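You operate a simulated robot arm through the tools that you are given. There is no shell and no other tool.

You run a simulated two-armed robot. Do the job below in one go: nothing can be reset, and whatever is moved stays where it is left.

TASK
Swap the bin's full tub for the empty one and shut the bin.
Fine: empty tub upright; full tub on the chest, between bin and mat.
Where things are to end (x, y in the base frame): full black tub within 60 mm of [500, 260].

It is judged by the outcome, as a careful person would: the job done as asked, and still so three seconds after it is handed in. It fails if anything else is knocked over, pushed out of place, dropped, spilled or broken.

THE ROBOT
Two 7-joint arms with two-finger parallel grippers on one trunk that stands fixed in place. Base frame: the origin is at the foot of the trunk, x ahead of it, y to its left, z up; the work surface is at about z = 740. Readings come in mm, rad, newtons and seconds.
The left shoulder is at [60, 144, 947], the right one opposite. With the tool pointing down near the work surface each hand reaches from about 320 to 740 mm from the base axis, measured 20 degrees to its own side. Payload 1.57 kg a hand.
The TCP of each hand is the grasp point between the finger pads, 30 mm short of the fingertips. In the tool frame z runs along the fingers and y along their closing line. The gripper opens to 110 mm. The fingers are 24 mm wide and 12 mm thick; the gripper's body (48 by 112 mm) begins 78 mm behind the TCP.
Orientation is told as [roll, pitch, yaw] about the base's x, y, z axes, in that order, counted from this pose: with the fingers straight down and closing along the base's y, the tool's x points along the base's -x, its y along +y and its z along -z.

THE INTERFACE
- The arms move only by the tool step_arm. It takes "left_steps", "right_steps" or both (then of equal length, played together; a hand with none holds still); each is a list of rows, each a list of 7 numbers: the shift along the tool's x, y, z in cm, then the turn, a rotation vector about the tool's x, y, z in rad, then the opening, from 0 (shut) to 1 (fully open). In form: [[dx, dy, dz, wx, wy, wz, claw], ...]. A call has 1 to 20 rows; each row shifts and turns the commanded pose from where the row before left it, along the tool's axes as they then stand. Rows are played at 5 a second. More than 50 mm and 0.15 rad between two rows, or a gripper value outside its range, and nothing of the call is played. A pose out of reach is approached as far as the arm can. The call stops where the force on the tool passes 40 N (or 10 N more than at its start, if that is more) or the arm is blocked; 0.2 s more then pass. The fingers move at their own pace (about 45 mm/s each) and stop on an object; they squeeze with about 21 N. The grip force told is the motor's: it shows also when the fingers shut on nothing. Time passes only in rows, and 0.2 s behind the last, so rows that do not move let the fingers close. The reply holds the time, the measured pose of the TCP, the force on the tool along the base axes, the opening and the grip force, in the units named above and with some noise, with the torque about the TCP (base axes, N m) and any sound that the robot's microphone picked up.
- Cameras (640 x 400 px; columns grow to the right, rows downward): "scene" is now at [38.9, -2.3, 1543.3]; the picture's right is [0.14, -0.99, 0.00], its down [-0.77, -0.11, -0.63] and it looks along [0.62, 0.09, -0.78] (base axes); focal length 329 px, centre (320, 200). "left" rides on the left gripper at [70, -16, -141] in its tool frame; the picture's right is [0.23, 0.97, 0.00], its down [-0.85, 0.20, -0.48] and it looks along [-0.47, 0.11, 0.88] (tool axes); focal length 222 px, centre (320, 200). "right" rides on the right gripper at [70, 16, -141] in its tool frame; the picture's right is [-0.23, 0.97, 0.00], its down [-0.86, -0.20, -0.48] and it looks along [-0.47, -0.11, 0.88] (tool axes); focal length 222 px, centre (320, 200). There is no depth. A picture from a camera that has moved, and an enlarged one, comes with that camera's place and axes in the base frame and with its lens. The place of the scene camera against the robot may be out by one fixed shift of up to 25 mm in any direction.
- capture(camera): a new picture of that camera. No time passes.
- lift_body(by): slides the trunk up (or, below 0, down) by that many mm; the arms and the scene camera ride with it, the base frame stays. It gives what a move gives, with no picture.
- head_to(pan, tilt): turns the head with the scene camera to pan (to the left, within 1.501 rad either way) and tilt (down, from -0.506 to 1.204), counted from straight ahead of the robot. It gives what a move gives.
- close_up(camera, box): a new picture of the part [left, top, right, bottom] of that camera's present view, enlarged. No time passes.
- close_job(): hands the job in; it is judged then, once.

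Places have to be worked out from the pictures, the camera data and where the tool is seen. Open the grippers and draw the arms clear of the work before you hand the job in, unless the task says otherwise.

The tools are called as a command line: name --argument value ..., lists and objects as JSON in quotes. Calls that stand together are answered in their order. step_arm: Moves the arms, as the interface text tells. Its arguments: {"type":"object","properties":{"left_steps":{"type":"array","items":{"type":"array","items":{"type":"number"}}},"right_steps":{"type":"array","items":{"type":"array","items":{"type":"number"}}}},"required":[]} The other tools are called the same way: lift_body (by) slides the trunk up or down; head_to (pan, tilt) turns the head that bears the scene camera; capture (camera) takes a picture; close_up (camera, box) takes an enlarged picture of a part of a camera's view; close_job () hands the job in.

At the start:

```text
clock: 0.0
left_eef_pos: [326.0, 325.0, 1132.4]
left_orientation: [0.001, -0.001, -0.001]
left_wrist_force: [0.5, 0.5, -0.6]
left_torque: [-0.01, -0.01, 0.02]
left_grip_width: 110.0
left_grasp_force: 0.1
right_eef_pos: [460.4, -30.7, 1098.2]
right_orientation: [0.0, 0.002, 0.002]
right_wrist_force: [-0.5, 0.5, -0.1]
right_torque: [-0.02, -0.02, -0.03]
right_grip_width: 109.7
right_grasp_force: 0.0
trunk travel left (down, up): [-546.0, 44.0]
head pan, tilt: [0.145, 0.894]
```

scene: 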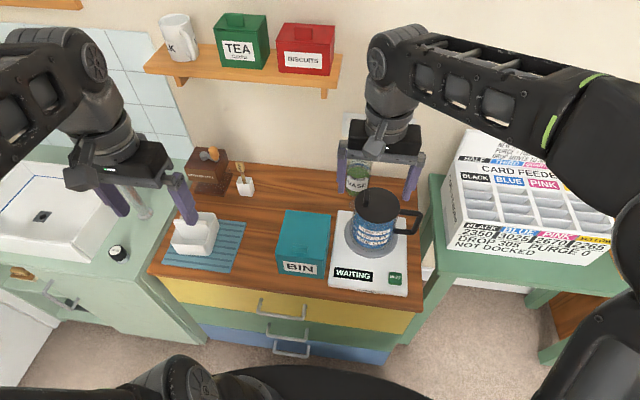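
right: 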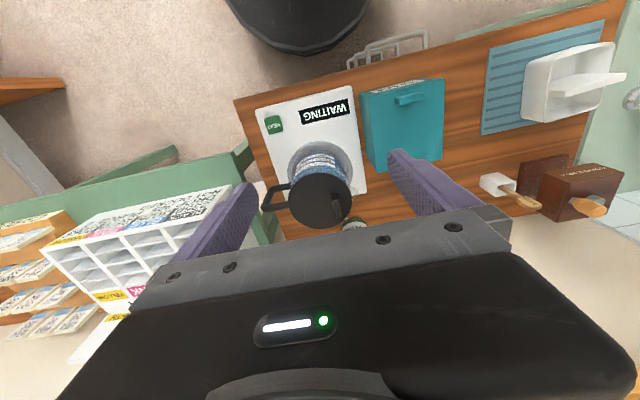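
left: 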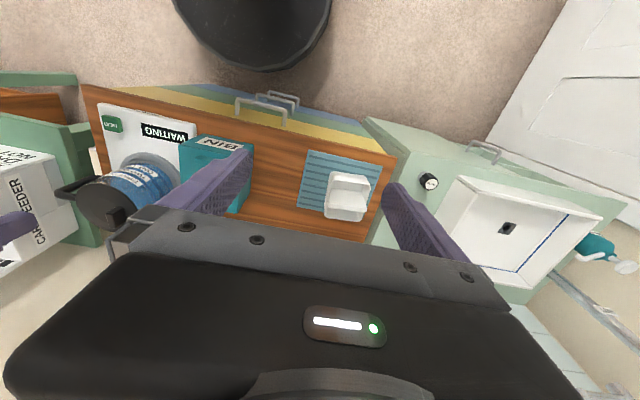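

The first pictures show a teal bin between a blue mat (with a white tub on it) and a coffee machine. I'll take enlarged views to learn the shapes of the bin's lid and the tub.

close_up --camera "scene" --box '[140, 140, 440, 330]'

close_up --camera "right" --box '[340, 20, 640, 220]'

close_up --camera "left" --box '[80, 80, 400, 260]'

```text
2.11 times, centred on (290, 235) of scene
camera zoom: at [38.9, -2.3, 1543.3], right [0.14, -0.99, 0.0], down [-0.77, -0.11, -0.63], along [0.62, 0.09, -0.78], focal length 693 px, centre (383, 126)
```

zoom: 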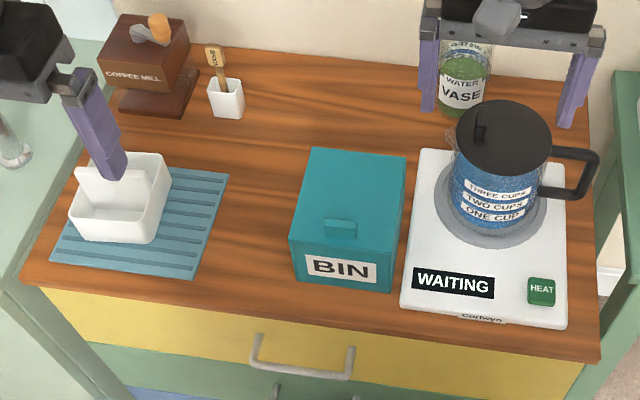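

```text
2.00 times, centred on (490, 120) of right
camera zoom: at [390.5, -14.6, 1239.6], right [0.23, 0.97, 0.0], down [0.86, -0.2, 0.48], along [0.47, -0.11, -0.88], focal length 444 px, centre (-20, 360)
```

zoom: 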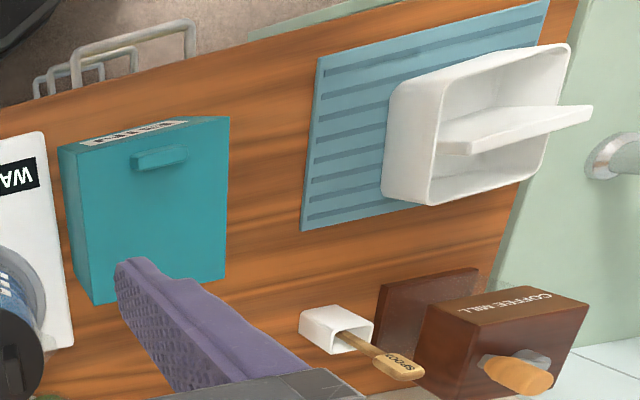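

```text
2.00 times, centred on (240, 170) of left
camera zoom: at [257.6, 309.3, 1275.0], right [-0.23, 0.97, 0.0], down [0.85, 0.2, 0.48], along [0.47, 0.11, -0.88], focal length 444 px, centre (480, 260)
```

zoom: 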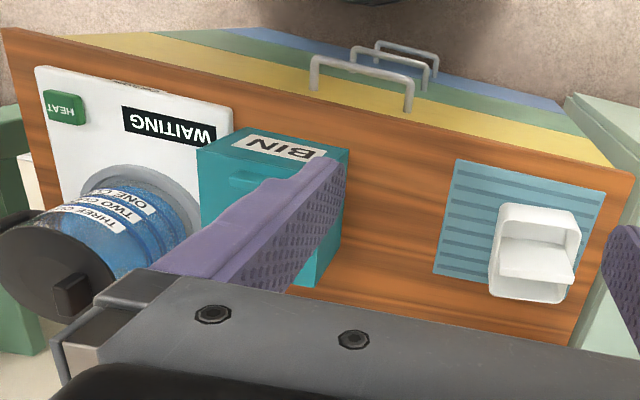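

The bin has a lid with a tab near the front edge, and the white tub has a raised central fin. I'll zoom in more to measure corners.

close_up --camera "scene" --box '[260, 195, 350, 290]'

close_up --camera "right" --box '[355, 70, 455, 180]'

close_up --camera "scene" --box '[150, 195, 260, 280]'

close_up --camera "right" --box '[470, 10, 640, 140]'

close_up --camera "left" --box '[280, 130, 400, 250]'

```text
4.21 times, centred on (305, 242) of scene
camera zoom: at [38.9, -2.3, 1543.3], right [0.14, -0.99, 0.0], down [-0.77, -0.11, -0.63], along [0.62, 0.09, -0.78], focal length 1386 px, centre (383, 21)
```

zoom: 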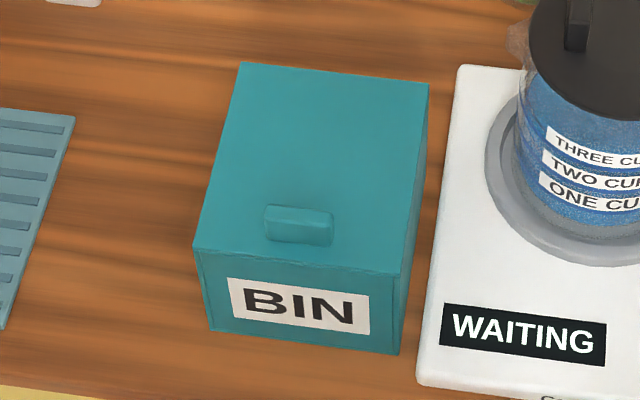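

```text
3.64 times, centred on (405, 125) of right
camera zoom: at [390.5, -14.6, 1239.6], right [0.23, 0.97, 0.0], down [0.86, -0.2, 0.48], along [0.47, -0.11, -0.88], focal length 808 px, centre (11, 473)
```

zoom: 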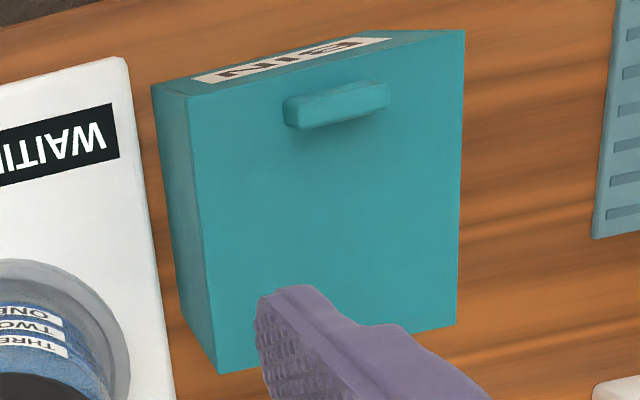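

```text
4.71 times, centred on (205, 238) of scene
camera zoom: at [38.9, -2.3, 1543.3], right [0.14, -0.99, 0.0], down [-0.77, -0.11, -0.63], along [0.62, 0.09, -0.78], focal length 1549 px, centre (861, 24)
```

zoom: 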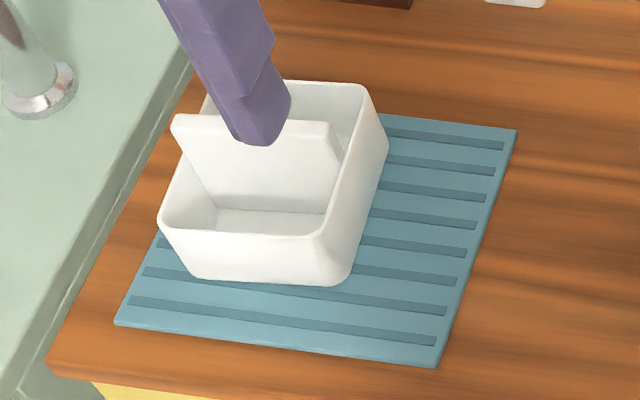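

```text
3.08 times, centred on (555, 75) of right
camera zoom: at [390.5, -14.6, 1239.6], right [0.23, 0.97, 0.0], down [0.86, -0.2, 0.48], along [0.47, -0.11, -0.88], focal length 684 px, centre (-403, 585)
```

zoom: 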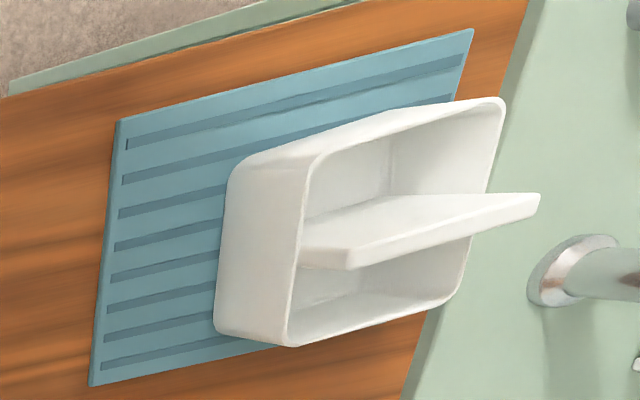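

```text
3.33 times, centred on (340, 190) of left
camera zoom: at [257.6, 309.3, 1275.0], right [-0.23, 0.97, 0.0], down [0.85, 0.2, 0.48], along [0.47, 0.11, -0.88], focal length 740 px, centre (253, 233)
```

zoom: 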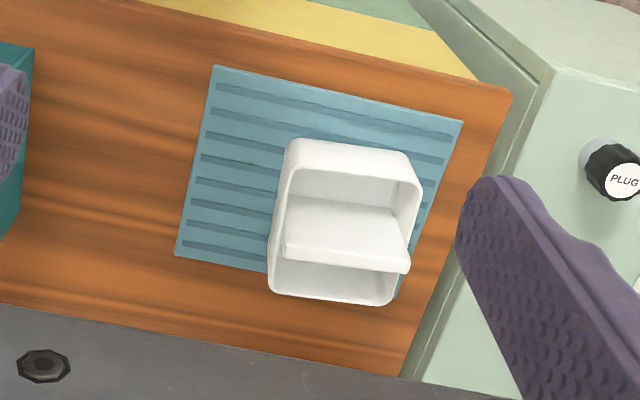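

I estimate the bin at x 434–570, y 56–175, top z≈842, and the white tub centred near (508, 437) with rim z≈787 and fin top z≈810. I'll zoom in on the lid tab and check the surroundings behind the bin for the hinge.

close_up --camera "scene" --box '[285, 230, 335, 265]'

close_up --camera "right" --box '[390, 75, 450, 120]'

close_up --camera "scene" --box '[270, 195, 350, 235]'

close_up --camera "left" --box '[60, 80, 300, 240]'

```text
11.43 times, centred on (310, 248) of scene
camera zoom: at [38.9, -2.3, 1543.3], right [0.14, -0.99, 0.0], down [-0.77, -0.11, -0.63], along [0.62, 0.09, -0.78], focal length 3762 px, centre (434, -343)
```

zoom: 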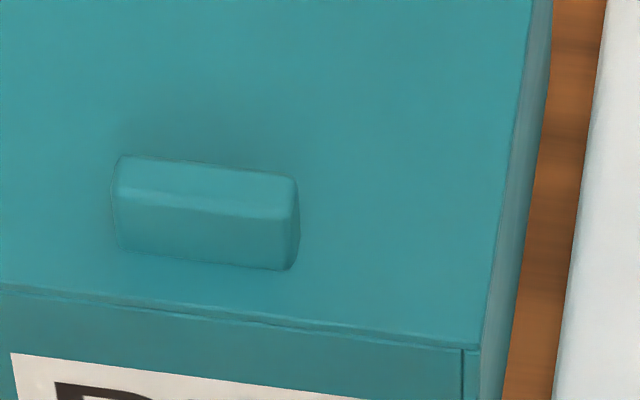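

```text
8.89 times, centred on (420, 98) of right
camera zoom: at [390.5, -14.6, 1239.6], right [0.23, 0.97, 0.0], down [0.86, -0.2, 0.48], along [0.47, -0.11, -0.88], focal length 1974 px, centre (-569, 1111)
```

zoom: 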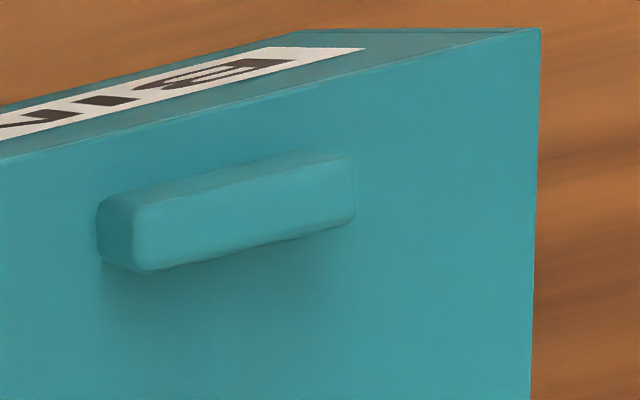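

```text
8.00 times, centred on (310, 215) of scene
camera zoom: at [38.9, -2.3, 1543.3], right [0.14, -0.99, 0.0], down [-0.77, -0.11, -0.63], along [0.62, 0.09, -0.78], focal length 2633 px, centre (400, 80)
```

zoom: 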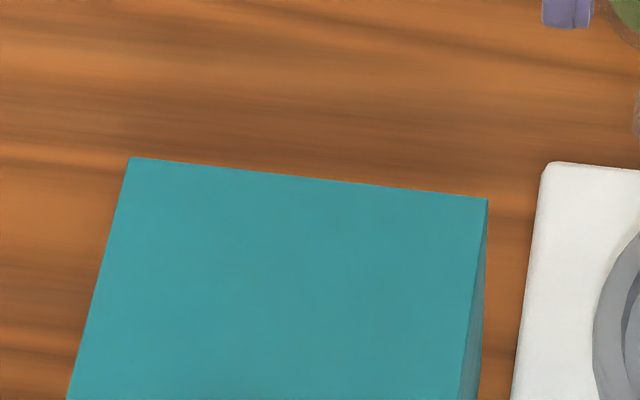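

```text
2.50 times, centred on (180, 160) of left
camera zoom: at [257.6, 309.3, 1275.0], right [-0.23, 0.97, 0.0], down [0.85, 0.2, 0.48], along [0.47, 0.11, -0.88], focal length 555 px, centre (670, 300)
```

zoom: 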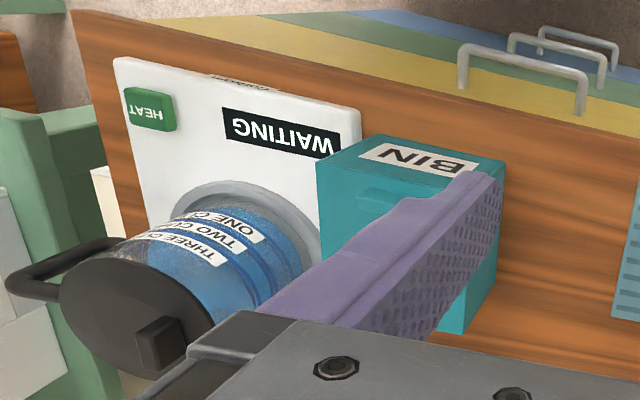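

The tab is about 40 mm wide (y), 11 mm deep (x) and 18 mm tall, centred near (451, 117) with its top at z≈860. I'll bring the right hand above it with the fingers partly closed, staying well above the lid.

step_arm --right_steps '[[0.16, 2.46, 2.3, 0, 0, 0, 0.7], [0.16, 2.46, 2.3, 0, 0, 0, 0.7], [0.16, 2.46, 2.3, 0, 0, 0, 0.7], [0.16, 2.46, 2.3, 0, 0, 0, 0.7], [0.15, 2.46, 2.3, 0, 0, 0, 0.7], [0.15, 2.46, 2.3, 0, 0, 0, 0.7], [0, 0, 0, 0, 0, 0, 0.7]]'

capture --camera "right"

capture --camera "scene"

capture --camera "left"

```text
clock: 1.6
left_eef_pos: [327.8, 326.3, 1132.4]
left_orientation: [0.0, 0.0, -0.001]
left_wrist_force: [-0.1, 0.6, 0.5]
left_torque: [-0.01, -0.03, 0.0]
left_grip_width: 109.9
left_grasp_force: 0.0
right_eef_pos: [450.7, 116.9, 958.1]
right_orientation: [-0.001, 0.0, 0.0]
right_wrist_force: [0.5, 0.2, 0.1]
right_torque: [0.04, 0.0, 0.02]
right_grip_width: 76.8
right_grasp_force: 0.1
trunk travel left (down, up): [-546.0, 44.0]
head pan, tilt: [0.145, 0.894]
```

```text
taken
camera right: at [381.8, 132.9, 1100.8], right [0.23, 0.97, 0.0], down [0.85, -0.2, 0.48], along [0.47, -0.11, -0.88], focal length 222 px, centre (320, 200)
```

right: 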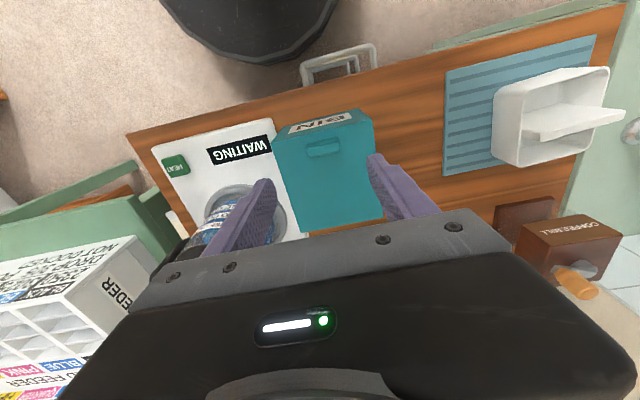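

```text
taken
camera scene: at [38.7, -2.7, 1543.3], right [0.14, -0.99, 0.0], down [-0.77, -0.11, -0.63], along [0.62, 0.09, -0.78], focal length 329 px, centre (320, 200)
```

scene: 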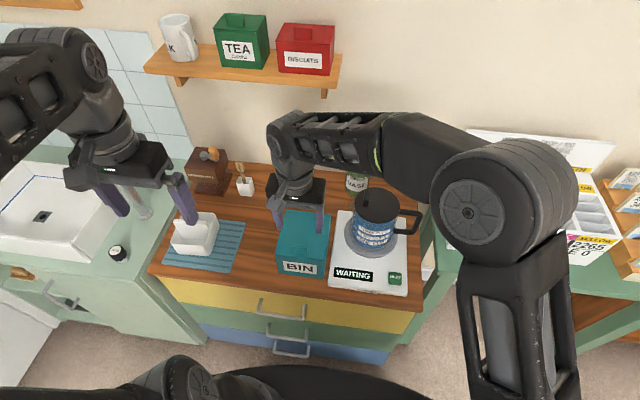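

```text
taken
camera left: at [257.4, 308.9, 1275.2], right [-0.23, 0.97, 0.0], down [0.85, 0.2, 0.48], along [0.47, 0.11, -0.88], focal length 222 px, centre (320, 200)
```

left: 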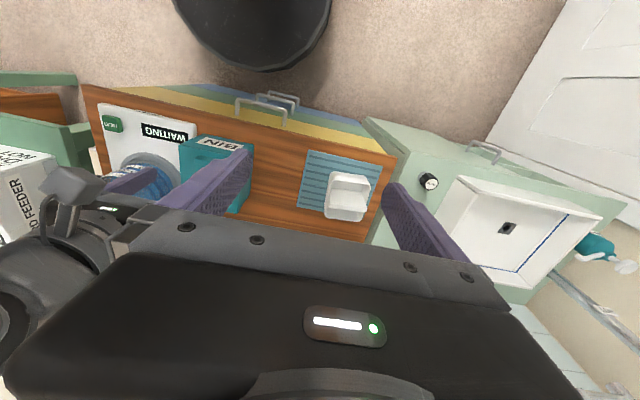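

The right hand is now above the bin. I'll zoom the right camera on the tab and bin to refine the tab and bin positions.

close_up --camera "right" --box '[260, 100, 390, 240]'

close_up --camera "right" --box '[295, 130, 355, 165]'

```text
2.86 times, centred on (325, 170) of right
camera zoom: at [381.8, 132.9, 1100.8], right [0.23, 0.97, 0.0], down [0.85, -0.2, 0.48], along [0.47, -0.11, -0.88], focal length 635 px, centre (306, 286)
```

zoom: 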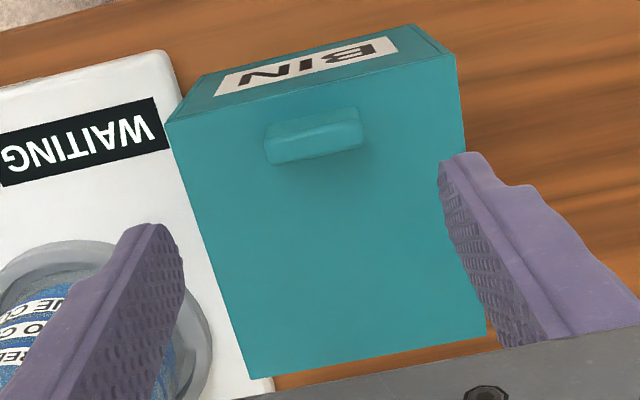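

```text
10.67 times, centred on (325, 148) of right
camera zoom: at [381.8, 132.9, 1100.8], right [0.23, 0.97, 0.0], down [0.85, -0.2, 0.48], along [0.47, -0.11, -0.88], focal length 2369 px, centre (267, 760)
```

zoom: 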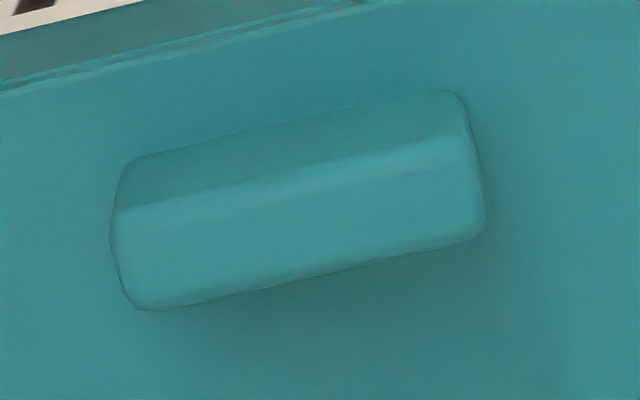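

The refined tab centre is about (450, 119), spanning z 840–858, with the bin centred near (499, 120). I'll lower the right hand so the fingertips straddle the tab ends (tips at z≈848) and close on it.

step_arm --right_steps '[[0.07, 0.2, 2.0, 0, 0, 0, 0.58], [0, 0, 2.0, 0, 0, 0, 0.58], [0, 0, 2.0, 0, 0, 0, 0.58], [0, 0, 1.0, 0, 0, 0, 0.58], [0, 0, 1.0, 0, 0, 0, 0.58]]'

close_up --camera "right" --box '[220, 60, 440, 240]'

close_up --camera "scene" --box '[240, 160, 370, 290]'

```text
clock: 2.8
left_eef_pos: [327.7, 326.2, 1132.8]
left_orientation: [0.001, 0.0, 0.0]
left_wrist_force: [0.5, -0.4, 0.5]
left_torque: [0.03, -0.01, 0.0]
left_grip_width: 110.2
left_grasp_force: 0.0
right_eef_pos: [447.1, 118.9, 877.6]
right_orientation: [0.002, 0.0, 0.0]
right_wrist_force: [0.8, 0.0, -0.6]
right_torque: [0.01, 0.02, 0.0]
right_grip_width: 64.0
right_grasp_force: 0.1
trunk travel left (down, up): [-546.0, 44.0]
head pan, tilt: [0.145, 0.894]
```

```text
2.22 times, centred on (330, 150) of right
camera zoom: at [379.7, 135.4, 1021.6], right [0.23, 0.97, 0.0], down [0.86, -0.2, 0.48], along [0.47, -0.11, -0.88], focal length 494 px, centre (298, 311)
```

zoom: 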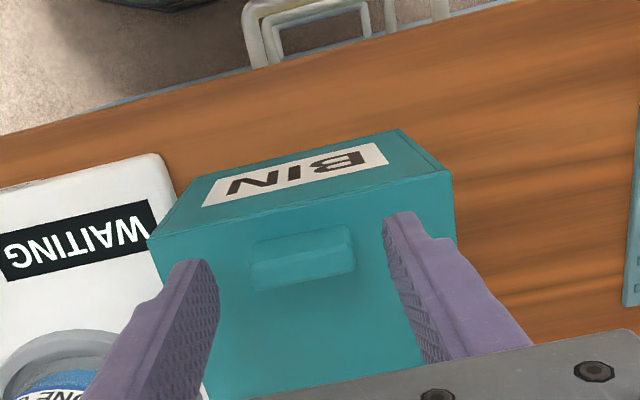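

```text
3.08 times, centred on (305, 225) of scene
camera zoom: at [39.1, -2.1, 1543.3], right [0.14, -0.99, 0.0], down [-0.77, -0.11, -0.63], along [0.62, 0.09, -0.78], focal length 1013 px, centre (366, 123)
```

zoom: 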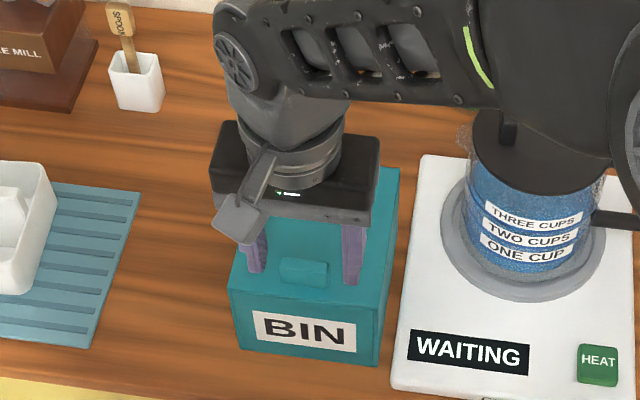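

The fingers straddle the tab and look aligned with it. I'll close on the tab.

step_arm --right_steps '[[0, 0, 0, 0, 0, 0, 0.3], [0, 0, 0, 0, 0, 0, 0.2], [0, 0, 0, 0, 0, 0, 0.2], [0, 0, 0, 0, 0, 0, 0.2]]'

close_up --camera "right" --box '[220, 60, 440, 240]'

```text
clock: 3.8
left_eef_pos: [326.8, 325.6, 1133.0]
left_orientation: [-0.001, 0.0, 0.001]
left_wrist_force: [0.5, -0.8, 0.0]
left_torque: [-0.03, 0.01, -0.03]
left_grip_width: 110.0
left_grasp_force: 0.0
right_eef_pos: [449.1, 120.6, 880.9]
right_orientation: [-0.001, -0.001, 0.0]
right_wrist_force: [0.2, 3.6, 0.4]
right_torque: [0.18, 0.15, 0.12]
right_grip_width: 39.6
right_grasp_force: 21.6
trunk travel left (down, up): [-546.0, 44.0]
head pan, tilt: [0.145, 0.894]
```

```text
2.22 times, centred on (330, 150) of right
camera zoom: at [379.5, 136.0, 1022.0], right [0.23, 0.97, 0.0], down [0.86, -0.2, 0.48], along [0.47, -0.11, -0.88], focal length 494 px, centre (298, 311)
```

zoom: 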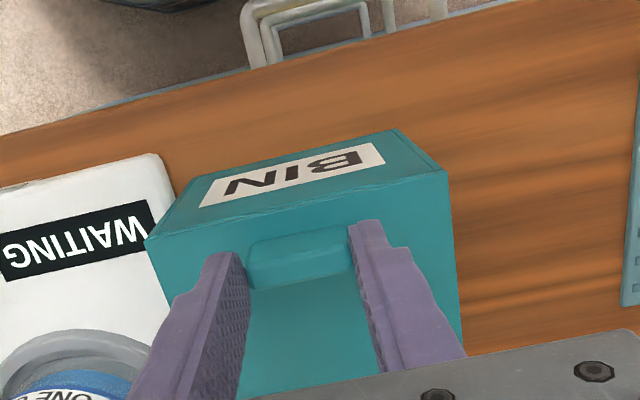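

The tab is gripped (39.6 mm, 21.6 N). I'll lift it along an arc about a presumed rear hinge, to about 10°, and watch the forces.

step_arm --right_steps '[[-0.25, 0.1, -1.0, 0, 0.0436, 0, 0.2], [-0.3, 0, -0.98, 0, 0.0436, 0, 0.2], [0, 0, 0, 0, 0, 0, 0.2]]'

close_up --camera "right" --box '[220, 60, 440, 240]'

close_up --camera "scene" --box '[240, 160, 370, 290]'

close_up --camera "left" --box '[60, 80, 300, 240]'

```text
clock: 4.6
left_eef_pos: [327.5, 325.3, 1132.6]
left_orientation: [0.0, 0.0, 0.0]
left_wrist_force: [-0.1, 0.1, 0.6]
left_torque: [0.0, 0.0, -0.03]
left_grip_width: 110.0
left_grasp_force: 0.1
right_eef_pos: [457.2, 118.6, 899.7]
right_orientation: [0.0, 0.088, 0.001]
right_wrist_force: [1.5, -0.6, 0.2]
right_torque: [-0.09, 0.42, -0.08]
right_grip_width: 39.5
right_grasp_force: 20.5
trunk travel left (down, up): [-546.0, 44.0]
head pan, tilt: [0.145, 0.894]
```

```text
2.22 times, centred on (330, 150) of right
camera zoom: at [399.2, 135.4, 1046.7], right [0.23, 0.97, -0.02], down [0.89, -0.2, 0.4], along [0.39, -0.11, -0.92], focal length 494 px, centre (298, 311)
```

zoom: 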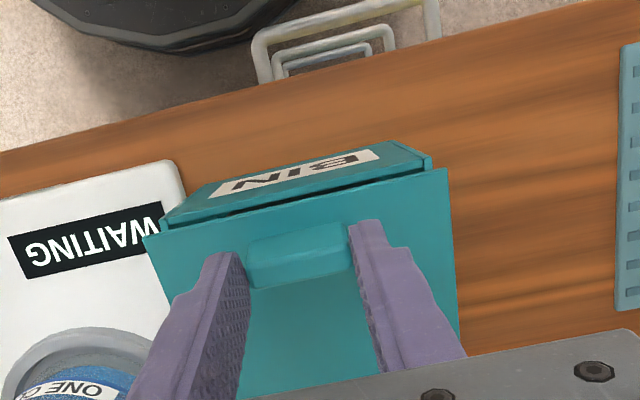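

```text
3.08 times, centred on (305, 225) of scene
camera zoom: at [39.2, -2.3, 1543.3], right [0.14, -0.99, 0.0], down [-0.77, -0.11, -0.63], along [0.62, 0.09, -0.78], focal length 1013 px, centre (366, 123)
```

zoom: 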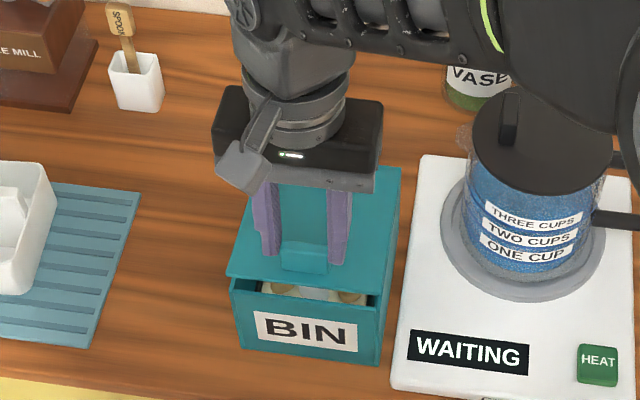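

```text
2.50 times, centred on (180, 160) of left
camera zoom: at [257.9, 309.2, 1274.9], right [-0.23, 0.97, 0.0], down [0.86, 0.2, 0.48], along [0.47, 0.11, -0.88], focal length 555 px, centre (670, 300)
```

zoom: 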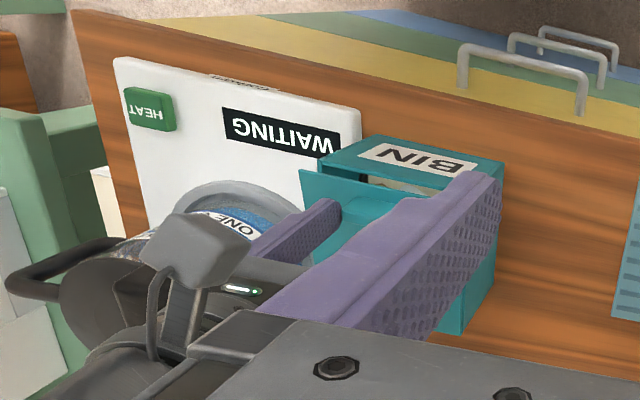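

The lid is hinged at the back and opens freely; contents (shells etc.) show inside. I'll continue the arc to about 40° with the tool pitching half as fast.

step_arm --right_steps '[[-0.38, 0, -0.97, 0, 0.0436, 0, 0.2], [-0.38, 0, -0.97, 0, 0.0436, 0, 0.2], [-0.46, 0, -0.94, 0, 0.0436, 0, 0.2], [-0.46, 0, -0.94, 0, 0.0436, 0, 0.2], [-0.55, 0, -0.91, 0, 0.0436, 0, 0.2], [-0.55, 0, -0.91, 0, 0.0436, 0, 0.2], [0, 0, 0, 0, 0, 0, 0.2]]'

capture --camera "right"

close_up --camera "scene" --box '[220, 110, 400, 290]'

close_up --camera "left" --box '[60, 80, 300, 240]'

```text
clock: 6.2
left_eef_pos: [327.7, 324.8, 1132.3]
left_orientation: [0.0, 0.001, 0.0]
left_wrist_force: [0.2, -0.7, 0.2]
left_torque: [-0.01, -0.01, -0.03]
left_grip_width: 109.9
left_grasp_force: 0.1
right_eef_pos: [479.7, 118.8, 935.7]
right_orientation: [0.0, 0.261, 0.001]
right_wrist_force: [1.2, -0.3, -4.4]
right_torque: [-0.03, 0.3, -0.03]
right_grip_width: 39.8
right_grasp_force: 21.9
right hand out of reach, approached as far as the arm can: row 5, 6
trunk travel left (down, up): [-546.0, 44.0]
head pan, tilt: [0.145, 0.894]
```

```text
taken
camera right: at [448.5, 135.2, 1090.4], right [0.22, 0.97, -0.06], down [0.95, -0.2, 0.24], along [0.22, -0.11, -0.97], focal length 222 px, centre (320, 200)
```

right: 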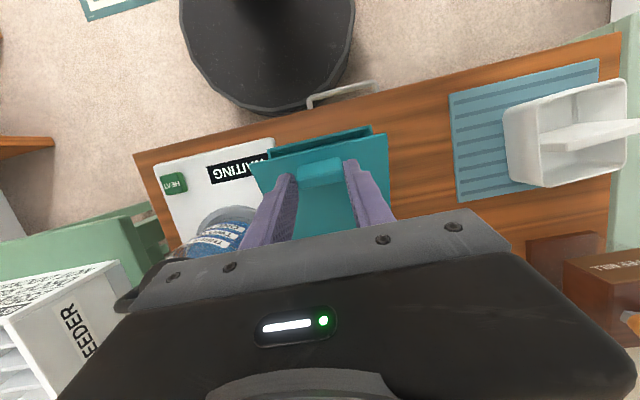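

```text
2.22 times, centred on (310, 200) of scene
camera zoom: at [39.3, -2.2, 1543.3], right [0.14, -0.99, 0.0], down [-0.77, -0.11, -0.63], along [0.62, 0.09, -0.78], focal length 732 px, centre (342, 200)
```

zoom: 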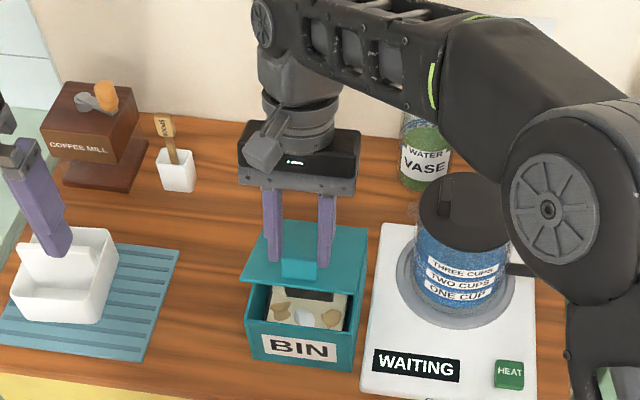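

```text
2.50 times, centred on (180, 160) of left
camera zoom: at [258.0, 309.3, 1274.9], right [-0.23, 0.97, 0.0], down [0.86, 0.2, 0.48], along [0.47, 0.11, -0.88], focal length 555 px, centre (670, 300)
```

zoom: 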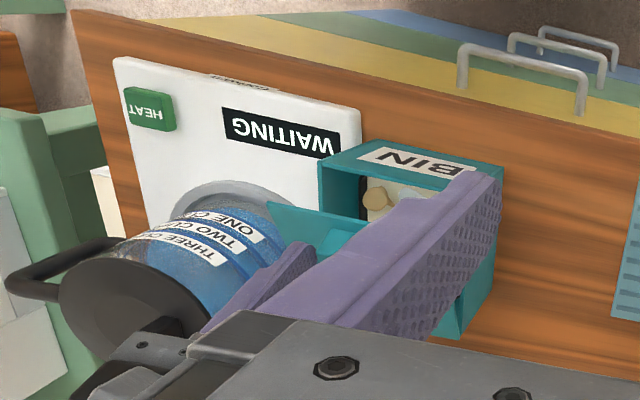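

Rows 5–6 were out of reach for that extra pitch, so the hand holds the lid at about 30°. I'll keep the tool pitch constant (15°) and continue raising the lid to about 50°, letting the tab pivot in the fingers.

step_arm --right_steps '[[-0.42, 0, -0.91, 0, 0, 0, 0.2], [-0.42, 0, -0.91, 0, 0, 0, 0.2], [-0.57, 0, -0.82, 0, 0, 0, 0.2], [-0.57, 0, -0.82, 0, 0, 0, 0.2], [0, 0, 0, 0, 0, 0, 0.2]]'

capture --camera "right"

close_up --camera "scene" --box '[220, 110, 400, 290]'

```text
clock: 7.4
left_eef_pos: [328.3, 326.3, 1132.0]
left_orientation: [0.001, 0.001, 0.002]
left_wrist_force: [0.0, -0.2, 0.1]
left_torque: [0.0, 0.0, -0.01]
left_grip_width: 110.0
left_grasp_force: 0.0
right_eef_pos: [485.6, 118.4, 943.4]
right_orientation: [0.0, 0.262, 0.001]
right_wrist_force: [1.7, 2.1, -3.3]
right_torque: [0.02, 0.29, 0.03]
right_grip_width: 39.6
right_grasp_force: 21.2
right hand out of reach, approached as far as the arm can: row 2, 3, 4
trunk travel left (down, up): [-546.0, 44.0]
head pan, tilt: [0.145, 0.894]
```

```text
taken
camera right: at [455.1, 135.0, 1097.7], right [0.22, 0.97, -0.06], down [0.95, -0.2, 0.24], along [0.22, -0.11, -0.97], focal length 222 px, centre (320, 200)
```

right: 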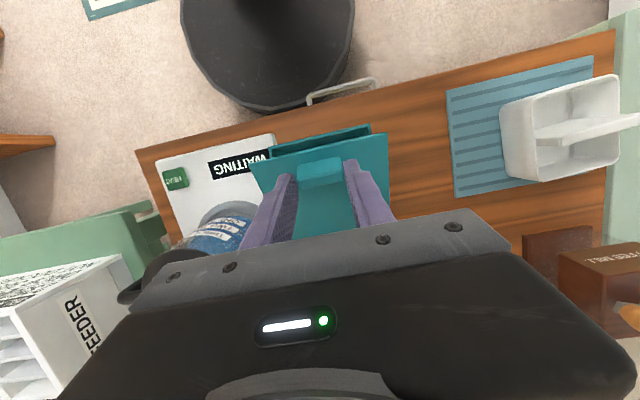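

```text
2.22 times, centred on (310, 200) of scene
camera zoom: at [39.4, -2.0, 1543.3], right [0.14, -0.99, 0.0], down [-0.77, -0.11, -0.63], along [0.62, 0.09, -0.78], focal length 732 px, centre (342, 200)
```

zoom: 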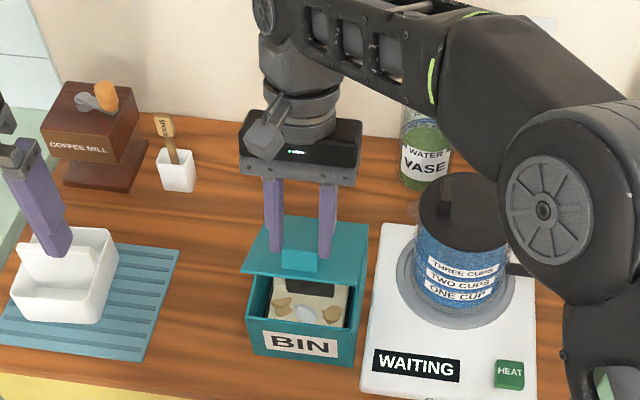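

The right hand can't go further at this pitch, so it now holds the lid at roughly 34°. I'll bring the left hand, closed and pitched forward 30°, around in front of the bin so its fingers can take the lid's front edge from the robot side.

step_arm --left_steps '[[-1.5, 0, 3.8, 0, 0, 0, 0.5], [-1.5, 0, 3.8, 0, 0, 0, 0.2], [-1.5, 0, 3.8, 0, 0, 0, 0], [-1.5, 0, 3.8, 0, 0, 0, 0], [0, 0, 0, 0, -0.131, 0, 0], [0, 0, 0, 0, -0.131, 0, 0], [0, 0, 0, 0, -0.131, 0, 0], [0, 0, 0, 0, -0.131, 0, 0], [0, -2.9, 0, 0, 0, 0, 0], [0, -2.9, 0, 0, 0, 0, 0], [0, -2.9, 0, 0, 0, 0, 0], [0, 0, 0, 0, 0, 0, 0]]'

capture --camera "scene"

capture --camera "left"

```text
clock: 10.0
left_eef_pos: [408.6, 245.8, 992.3]
left_orientation: [-0.001, -0.522, 0.001]
left_wrist_force: [0.2, 0.0, -0.5]
left_torque: [0.04, 0.02, 0.02]
left_grip_width: 0.0
left_grasp_force: 20.8
left hand out of reach, approached as far as the arm can: row 9, 10, 11
right_eef_pos: [486.7, 118.5, 942.5]
right_orientation: [0.0, 0.262, 0.0]
right_wrist_force: [0.1, 1.3, -3.9]
right_torque: [-0.13, 0.29, 0.01]
right_grip_width: 39.4
right_grasp_force: 20.7
trunk travel left (down, up): [-546.0, 44.0]
head pan, tilt: [0.145, 0.894]
```

```text
taken
camera scene: at [39.3, -2.2, 1543.3], right [0.14, -0.99, 0.0], down [-0.77, -0.11, -0.63], along [0.62, 0.09, -0.78], focal length 329 px, centre (320, 200)
```

scene: 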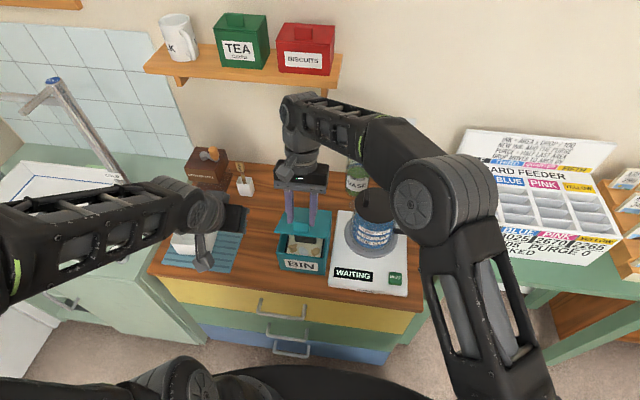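

```text
taken
camera left: at [277.6, 230.5, 1081.5], right [-0.2, 0.97, -0.11], down [0.5, 0.2, 0.84], along [0.84, 0.11, -0.53], focal length 222 px, centre (320, 200)
```

left: 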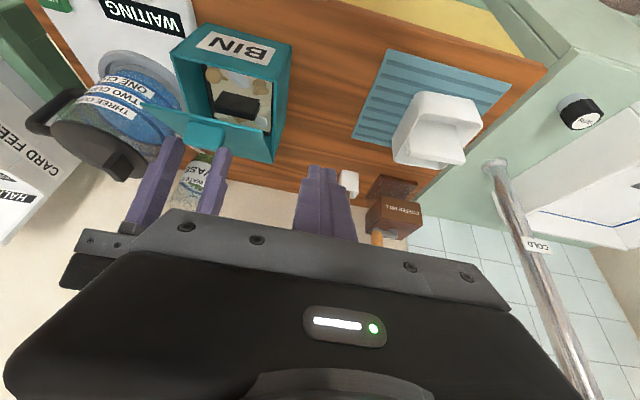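

The left hand is closer to the trunk than it likes at that pitch; it reached (409, 246, 992). I'll move it forward and a bit toward the bin to see where the commanded pose stands.

step_arm --left_steps '[[-2.6, -2.0, 1.5, 0, 0, 0, 0], [0, 0, 0, 0, 0, 0, 0]]'

close_up --camera "left" --box '[120, 20, 320, 200]'

```text
clock: 10.6
left_eef_pos: [437.7, 226.2, 991.5]
left_orientation: [0.0, -0.524, 0.003]
left_wrist_force: [-0.4, 0.0, -1.0]
left_torque: [-0.02, -0.01, -0.01]
left_grip_width: 0.0
left_grasp_force: 20.8
right_eef_pos: [484.8, 118.3, 942.5]
right_orientation: [0.001, 0.261, -0.001]
right_wrist_force: [0.6, 0.5, -3.5]
right_torque: [-0.03, 0.3, -0.01]
right_grip_width: 39.6
right_grasp_force: 21.6
trunk travel left (down, up): [-546.0, 44.0]
head pan, tilt: [0.145, 0.894]
```

```text
2.22 times, centred on (220, 110) of left
camera zoom: at [306.1, 210.0, 1080.9], right [-0.2, 0.97, -0.11], down [0.5, 0.2, 0.84], along [0.84, 0.11, -0.53], focal length 494 px, centre (542, 400)
```

zoom: 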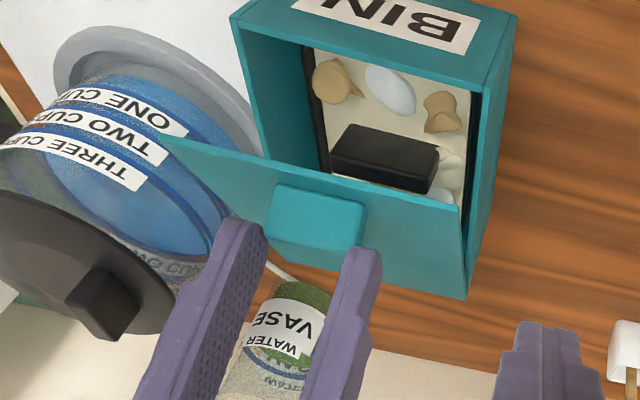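

Commands resume from the reached pose, good. The view shows the black tub in the bin with a fin along y and contents nearly to the rim. I'll move the left hand to y≈160 and down in front of the lid's front edge.

step_arm --left_steps '[[1.04, -3.3, -0.6, 0, 0, 0, 0], [1.04, -3.3, -0.6, 0, 0, 0, 0], [0.9, 0, 1.56, 0, 0, 0, 0], [0.9, 0, 1.56, 0, 0, 0, 0], [0.9, 0, 1.56, 0, 0, 0, 0], [0.9, 0, 1.56, 0, 0, 0, 0], [0, 0, 0, 0, 0, 0, 0]]'

close_up --camera "scene" --box '[180, 130, 400, 290]'

capture --camera "left"

capture --camera "right"

```text
clock: 12.2
left_eef_pos: [430.9, 156.9, 921.8]
left_orientation: [0.0, -0.522, 0.002]
left_wrist_force: [-0.6, 0.5, 0.6]
left_torque: [0.01, 0.0, 0.0]
left_grip_width: 0.1
left_grasp_force: 20.4
left hand out of reach, approached as far as the arm can: row 3, 4, 5
right_eef_pos: [486.0, 118.4, 943.5]
right_orientation: [0.001, 0.262, 0.001]
right_wrist_force: [1.1, 0.4, -2.7]
right_torque: [-0.04, 0.2, 0.03]
right_grip_width: 40.0
right_grasp_force: 20.9
trunk travel left (down, up): [-546.0, 44.0]
head pan, tilt: [0.145, 0.894]
```

```text
2.50 times, centred on (290, 210) of scene
camera zoom: at [39.2, -2.2, 1543.3], right [0.14, -0.99, 0.0], down [-0.77, -0.11, -0.63], along [0.62, 0.09, -0.78], focal length 823 px, centre (395, 175)
```

zoom: 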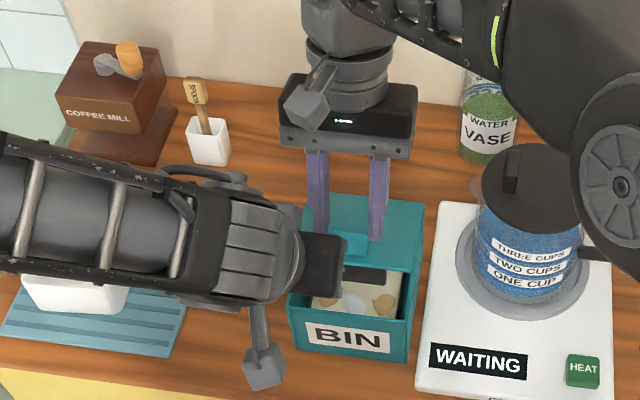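

```text
taken
camera left: at [299.8, 141.3, 1011.0], right [-0.2, 0.97, -0.11], down [0.5, 0.2, 0.84], along [0.84, 0.11, -0.53], focal length 222 px, centre (320, 200)
```

left: 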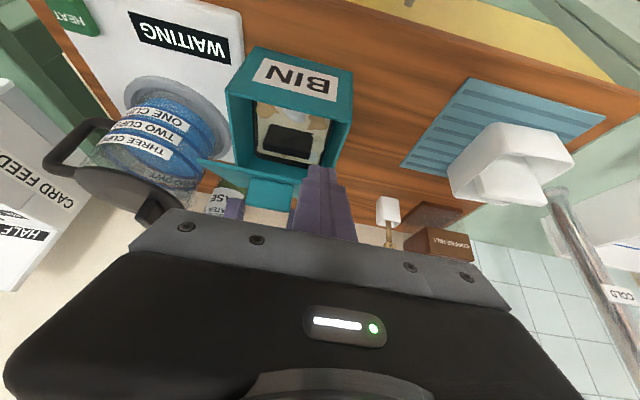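

```text
taken
camera right: at [454.9, 134.8, 1097.8], right [0.22, 0.97, -0.06], down [0.95, -0.2, 0.24], along [0.22, -0.11, -0.97], focal length 222 px, centre (320, 200)
```

right: 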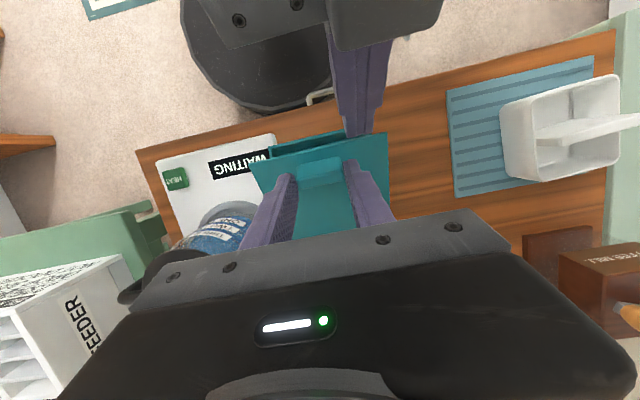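

The left fingertips are just in front of and 17 mm below the lid's front edge. I'll slide them 15 mm further along their axis, then press gently up-forward until they touch the lid edge.

step_arm --left_steps '[[0, 0, 0.8, 0, 0, 0, 0], [0, 0, 0.7, 0, 0, 0, 0], [-0.3, 0, 0, 0, 0, 0, 0], [-0.3, 0, 0, 0, 0, 0, 0], [-0.2, 0, 0, 0, 0, 0, 0], [0, 0, 0, 0, 0, 0, 0]]'

close_up --camera "right" --box '[220, 60, 440, 240]'

close_up --camera "left" --box '[180, 30, 400, 250]'

```text
clock: 13.6
left_eef_pos: [443.4, 157.7, 913.4]
left_orientation: [-0.001, -0.525, 0.003]
left_wrist_force: [0.5, -0.6, -0.5]
left_torque: [-0.03, -0.01, -0.03]
left_grip_width: 0.0
left_grasp_force: 21.1
right_eef_pos: [485.8, 117.4, 942.9]
right_orientation: [0.001, 0.261, -0.001]
right_wrist_force: [0.0, 0.4, -0.3]
right_torque: [-0.01, -0.02, -0.02]
right_grip_width: 21.9
right_grasp_force: 0.1
trunk travel left (down, up): [-546.0, 44.0]
head pan, tilt: [0.145, 0.894]
```

```text
2.22 times, centred on (330, 150) of right
camera zoom: at [454.8, 134.8, 1097.8], right [0.22, 0.97, -0.06], down [0.95, -0.2, 0.24], along [0.22, -0.11, -0.97], focal length 494 px, centre (298, 311)
```

zoom: 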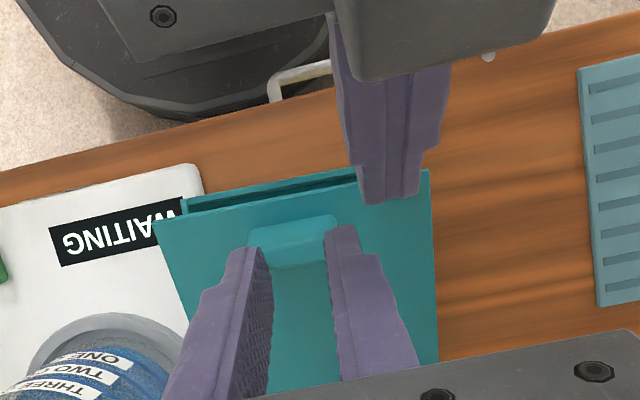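

```text
1.82 times, centred on (290, 140) of left
camera zoom: at [311.9, 142.0, 1001.9], right [-0.2, 0.97, -0.11], down [0.5, 0.2, 0.84], along [0.84, 0.11, -0.53], focal length 404 px, centre (374, 309)
```

zoom: 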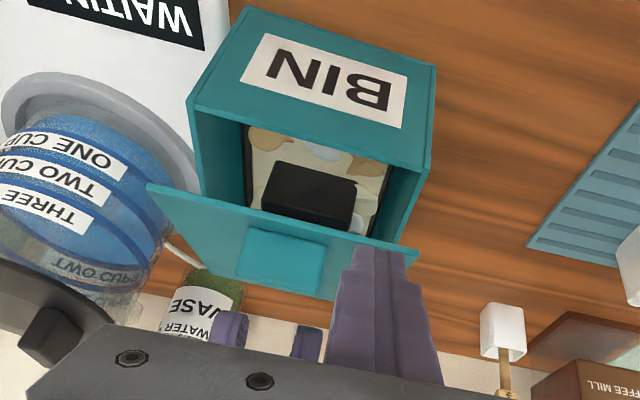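

The right gripper reads 21.9 mm with no force, so the tab has slipped out of its grip, likely nudged when the left tip touched the lid. I'll let one still moment pass and see where the lid settles.

step_arm --right_steps '[[0, 0, 0, 0, 0, 0, 0.2]]'

close_up --camera "right" --box '[220, 60, 440, 240]'

close_up --camera "left" --box '[180, 30, 400, 250]'

close_up --camera "scene" --box '[220, 130, 380, 290]'

```text
clock: 14.0
left_eef_pos: [442.7, 157.5, 913.8]
left_orientation: [0.0, -0.523, 0.0]
left_wrist_force: [-0.2, -0.3, -1.4]
left_torque: [-0.04, -0.02, 0.0]
left_grip_width: 0.2
left_grasp_force: 21.2
right_eef_pos: [484.7, 118.5, 943.7]
right_orientation: [0.0, 0.263, 0.0]
right_wrist_force: [0.3, 0.0, 0.0]
right_torque: [-0.01, -0.04, -0.01]
right_grip_width: 21.9
right_grasp_force: 0.1
trunk travel left (down, up): [-546.0, 44.0]
head pan, tilt: [0.145, 0.894]
```

```text
2.22 times, centred on (330, 150) of right
camera zoom: at [454.8, 134.8, 1097.8], right [0.22, 0.97, -0.06], down [0.95, -0.2, 0.24], along [0.22, -0.11, -0.97], focal length 494 px, centre (298, 311)
```

zoom: 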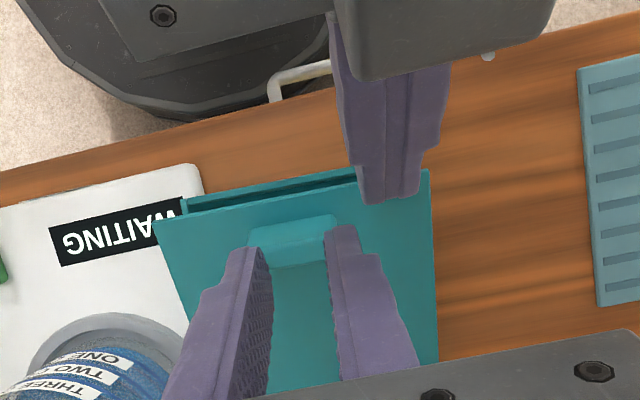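

```text
1.82 times, centred on (290, 140) of left
camera zoom: at [311.8, 142.0, 1001.8], right [-0.2, 0.97, -0.11], down [0.5, 0.2, 0.84], along [0.84, 0.11, -0.53], focal length 404 px, centre (374, 309)
```

zoom: 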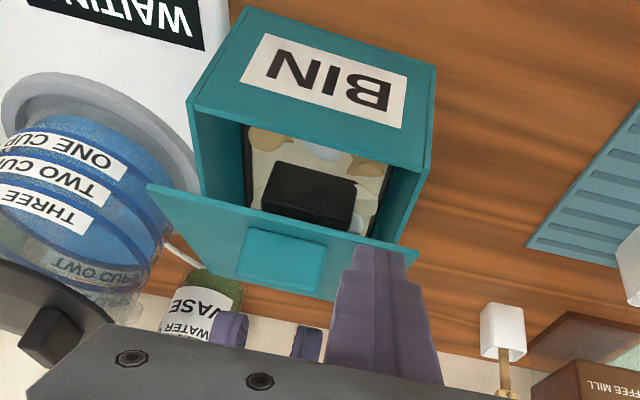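

```text
2.50 times, centred on (300, 210) of scene
camera zoom: at [39.0, -2.2, 1543.3], right [0.14, -0.99, 0.0], down [-0.77, -0.11, -0.63], along [0.62, 0.09, -0.78], focal length 823 px, centre (370, 175)
```

zoom: 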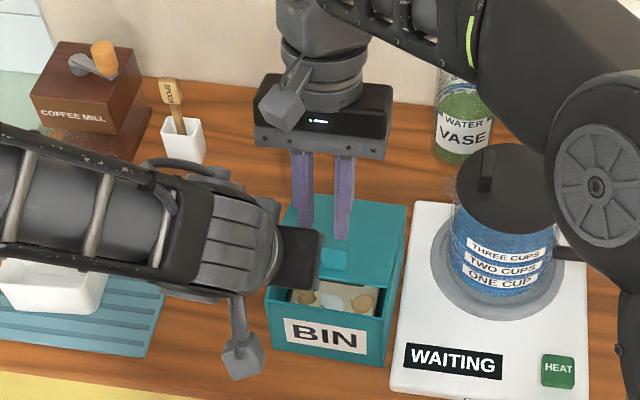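

The lid has stopped by itself around 25°, so its hinge seems to hold by friction. I'll raise the left hand clear, open the right fingers and lower them back around the tab.

step_arm --left_steps '[[-0.75, 0, -1.3, 0, 0, 0, 0], [-0.75, 0, -1.3, 0, 0, 0, 0], [-0.5, 0, -0.86, 0, 0, 0, 0], [0, 0, 0, 0, 0, 0, 0]]' --right_steps '[[0, 0, -0.5, 0, 0, 0, 0.62], [0, 0, 0, 0, 0, 0, 0.62], [0, 0, 0, 0, 0, 0, 0.62], [0, 0, 0, 0, 0, 0, 0.62]]'

capture --camera "left"

close_up --camera "right" --box '[220, 60, 440, 240]'

```text
clock: 15.0
left_eef_pos: [440.9, 157.4, 953.7]
left_orientation: [0.001, -0.524, -0.001]
left_wrist_force: [0.1, -1.1, -0.1]
left_torque: [-0.01, 0.03, -0.03]
left_grip_width: 0.3
left_grasp_force: 21.5
right_eef_pos: [484.9, 118.1, 942.7]
right_orientation: [0.001, 0.261, 0.0]
right_wrist_force: [0.9, 0.4, 0.3]
right_torque: [-0.03, 0.01, 0.0]
right_grip_width: 68.4
right_grasp_force: 0.0
right hand out of reach, approached as far as the arm can: row 1
trunk travel left (down, up): [-546.0, 44.0]
head pan, tilt: [0.145, 0.894]
```

```text
taken
camera left: at [311.3, 141.6, 1042.2], right [-0.2, 0.97, -0.11], down [0.5, 0.2, 0.84], along [0.84, 0.11, -0.53], focal length 222 px, centre (320, 200)
```

left: 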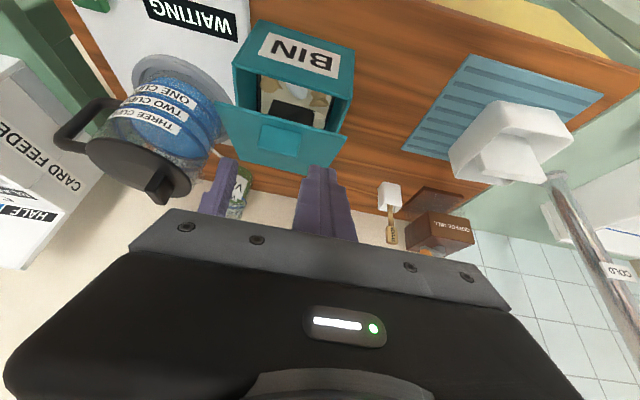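

```text
2.22 times, centred on (330, 150) of right
camera zoom: at [454.8, 134.8, 1097.8], right [0.22, 0.97, -0.06], down [0.95, -0.2, 0.24], along [0.22, -0.11, -0.97], focal length 494 px, centre (298, 311)
```

zoom: 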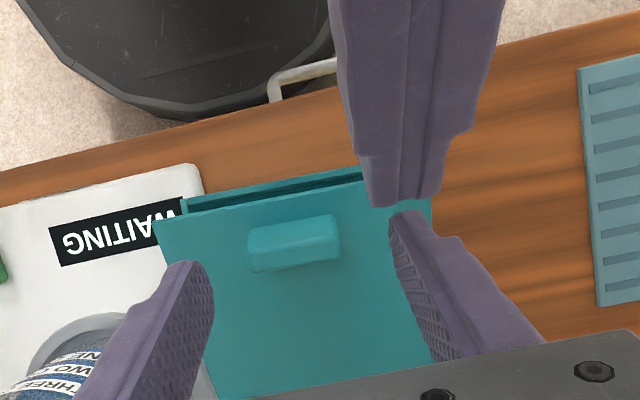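

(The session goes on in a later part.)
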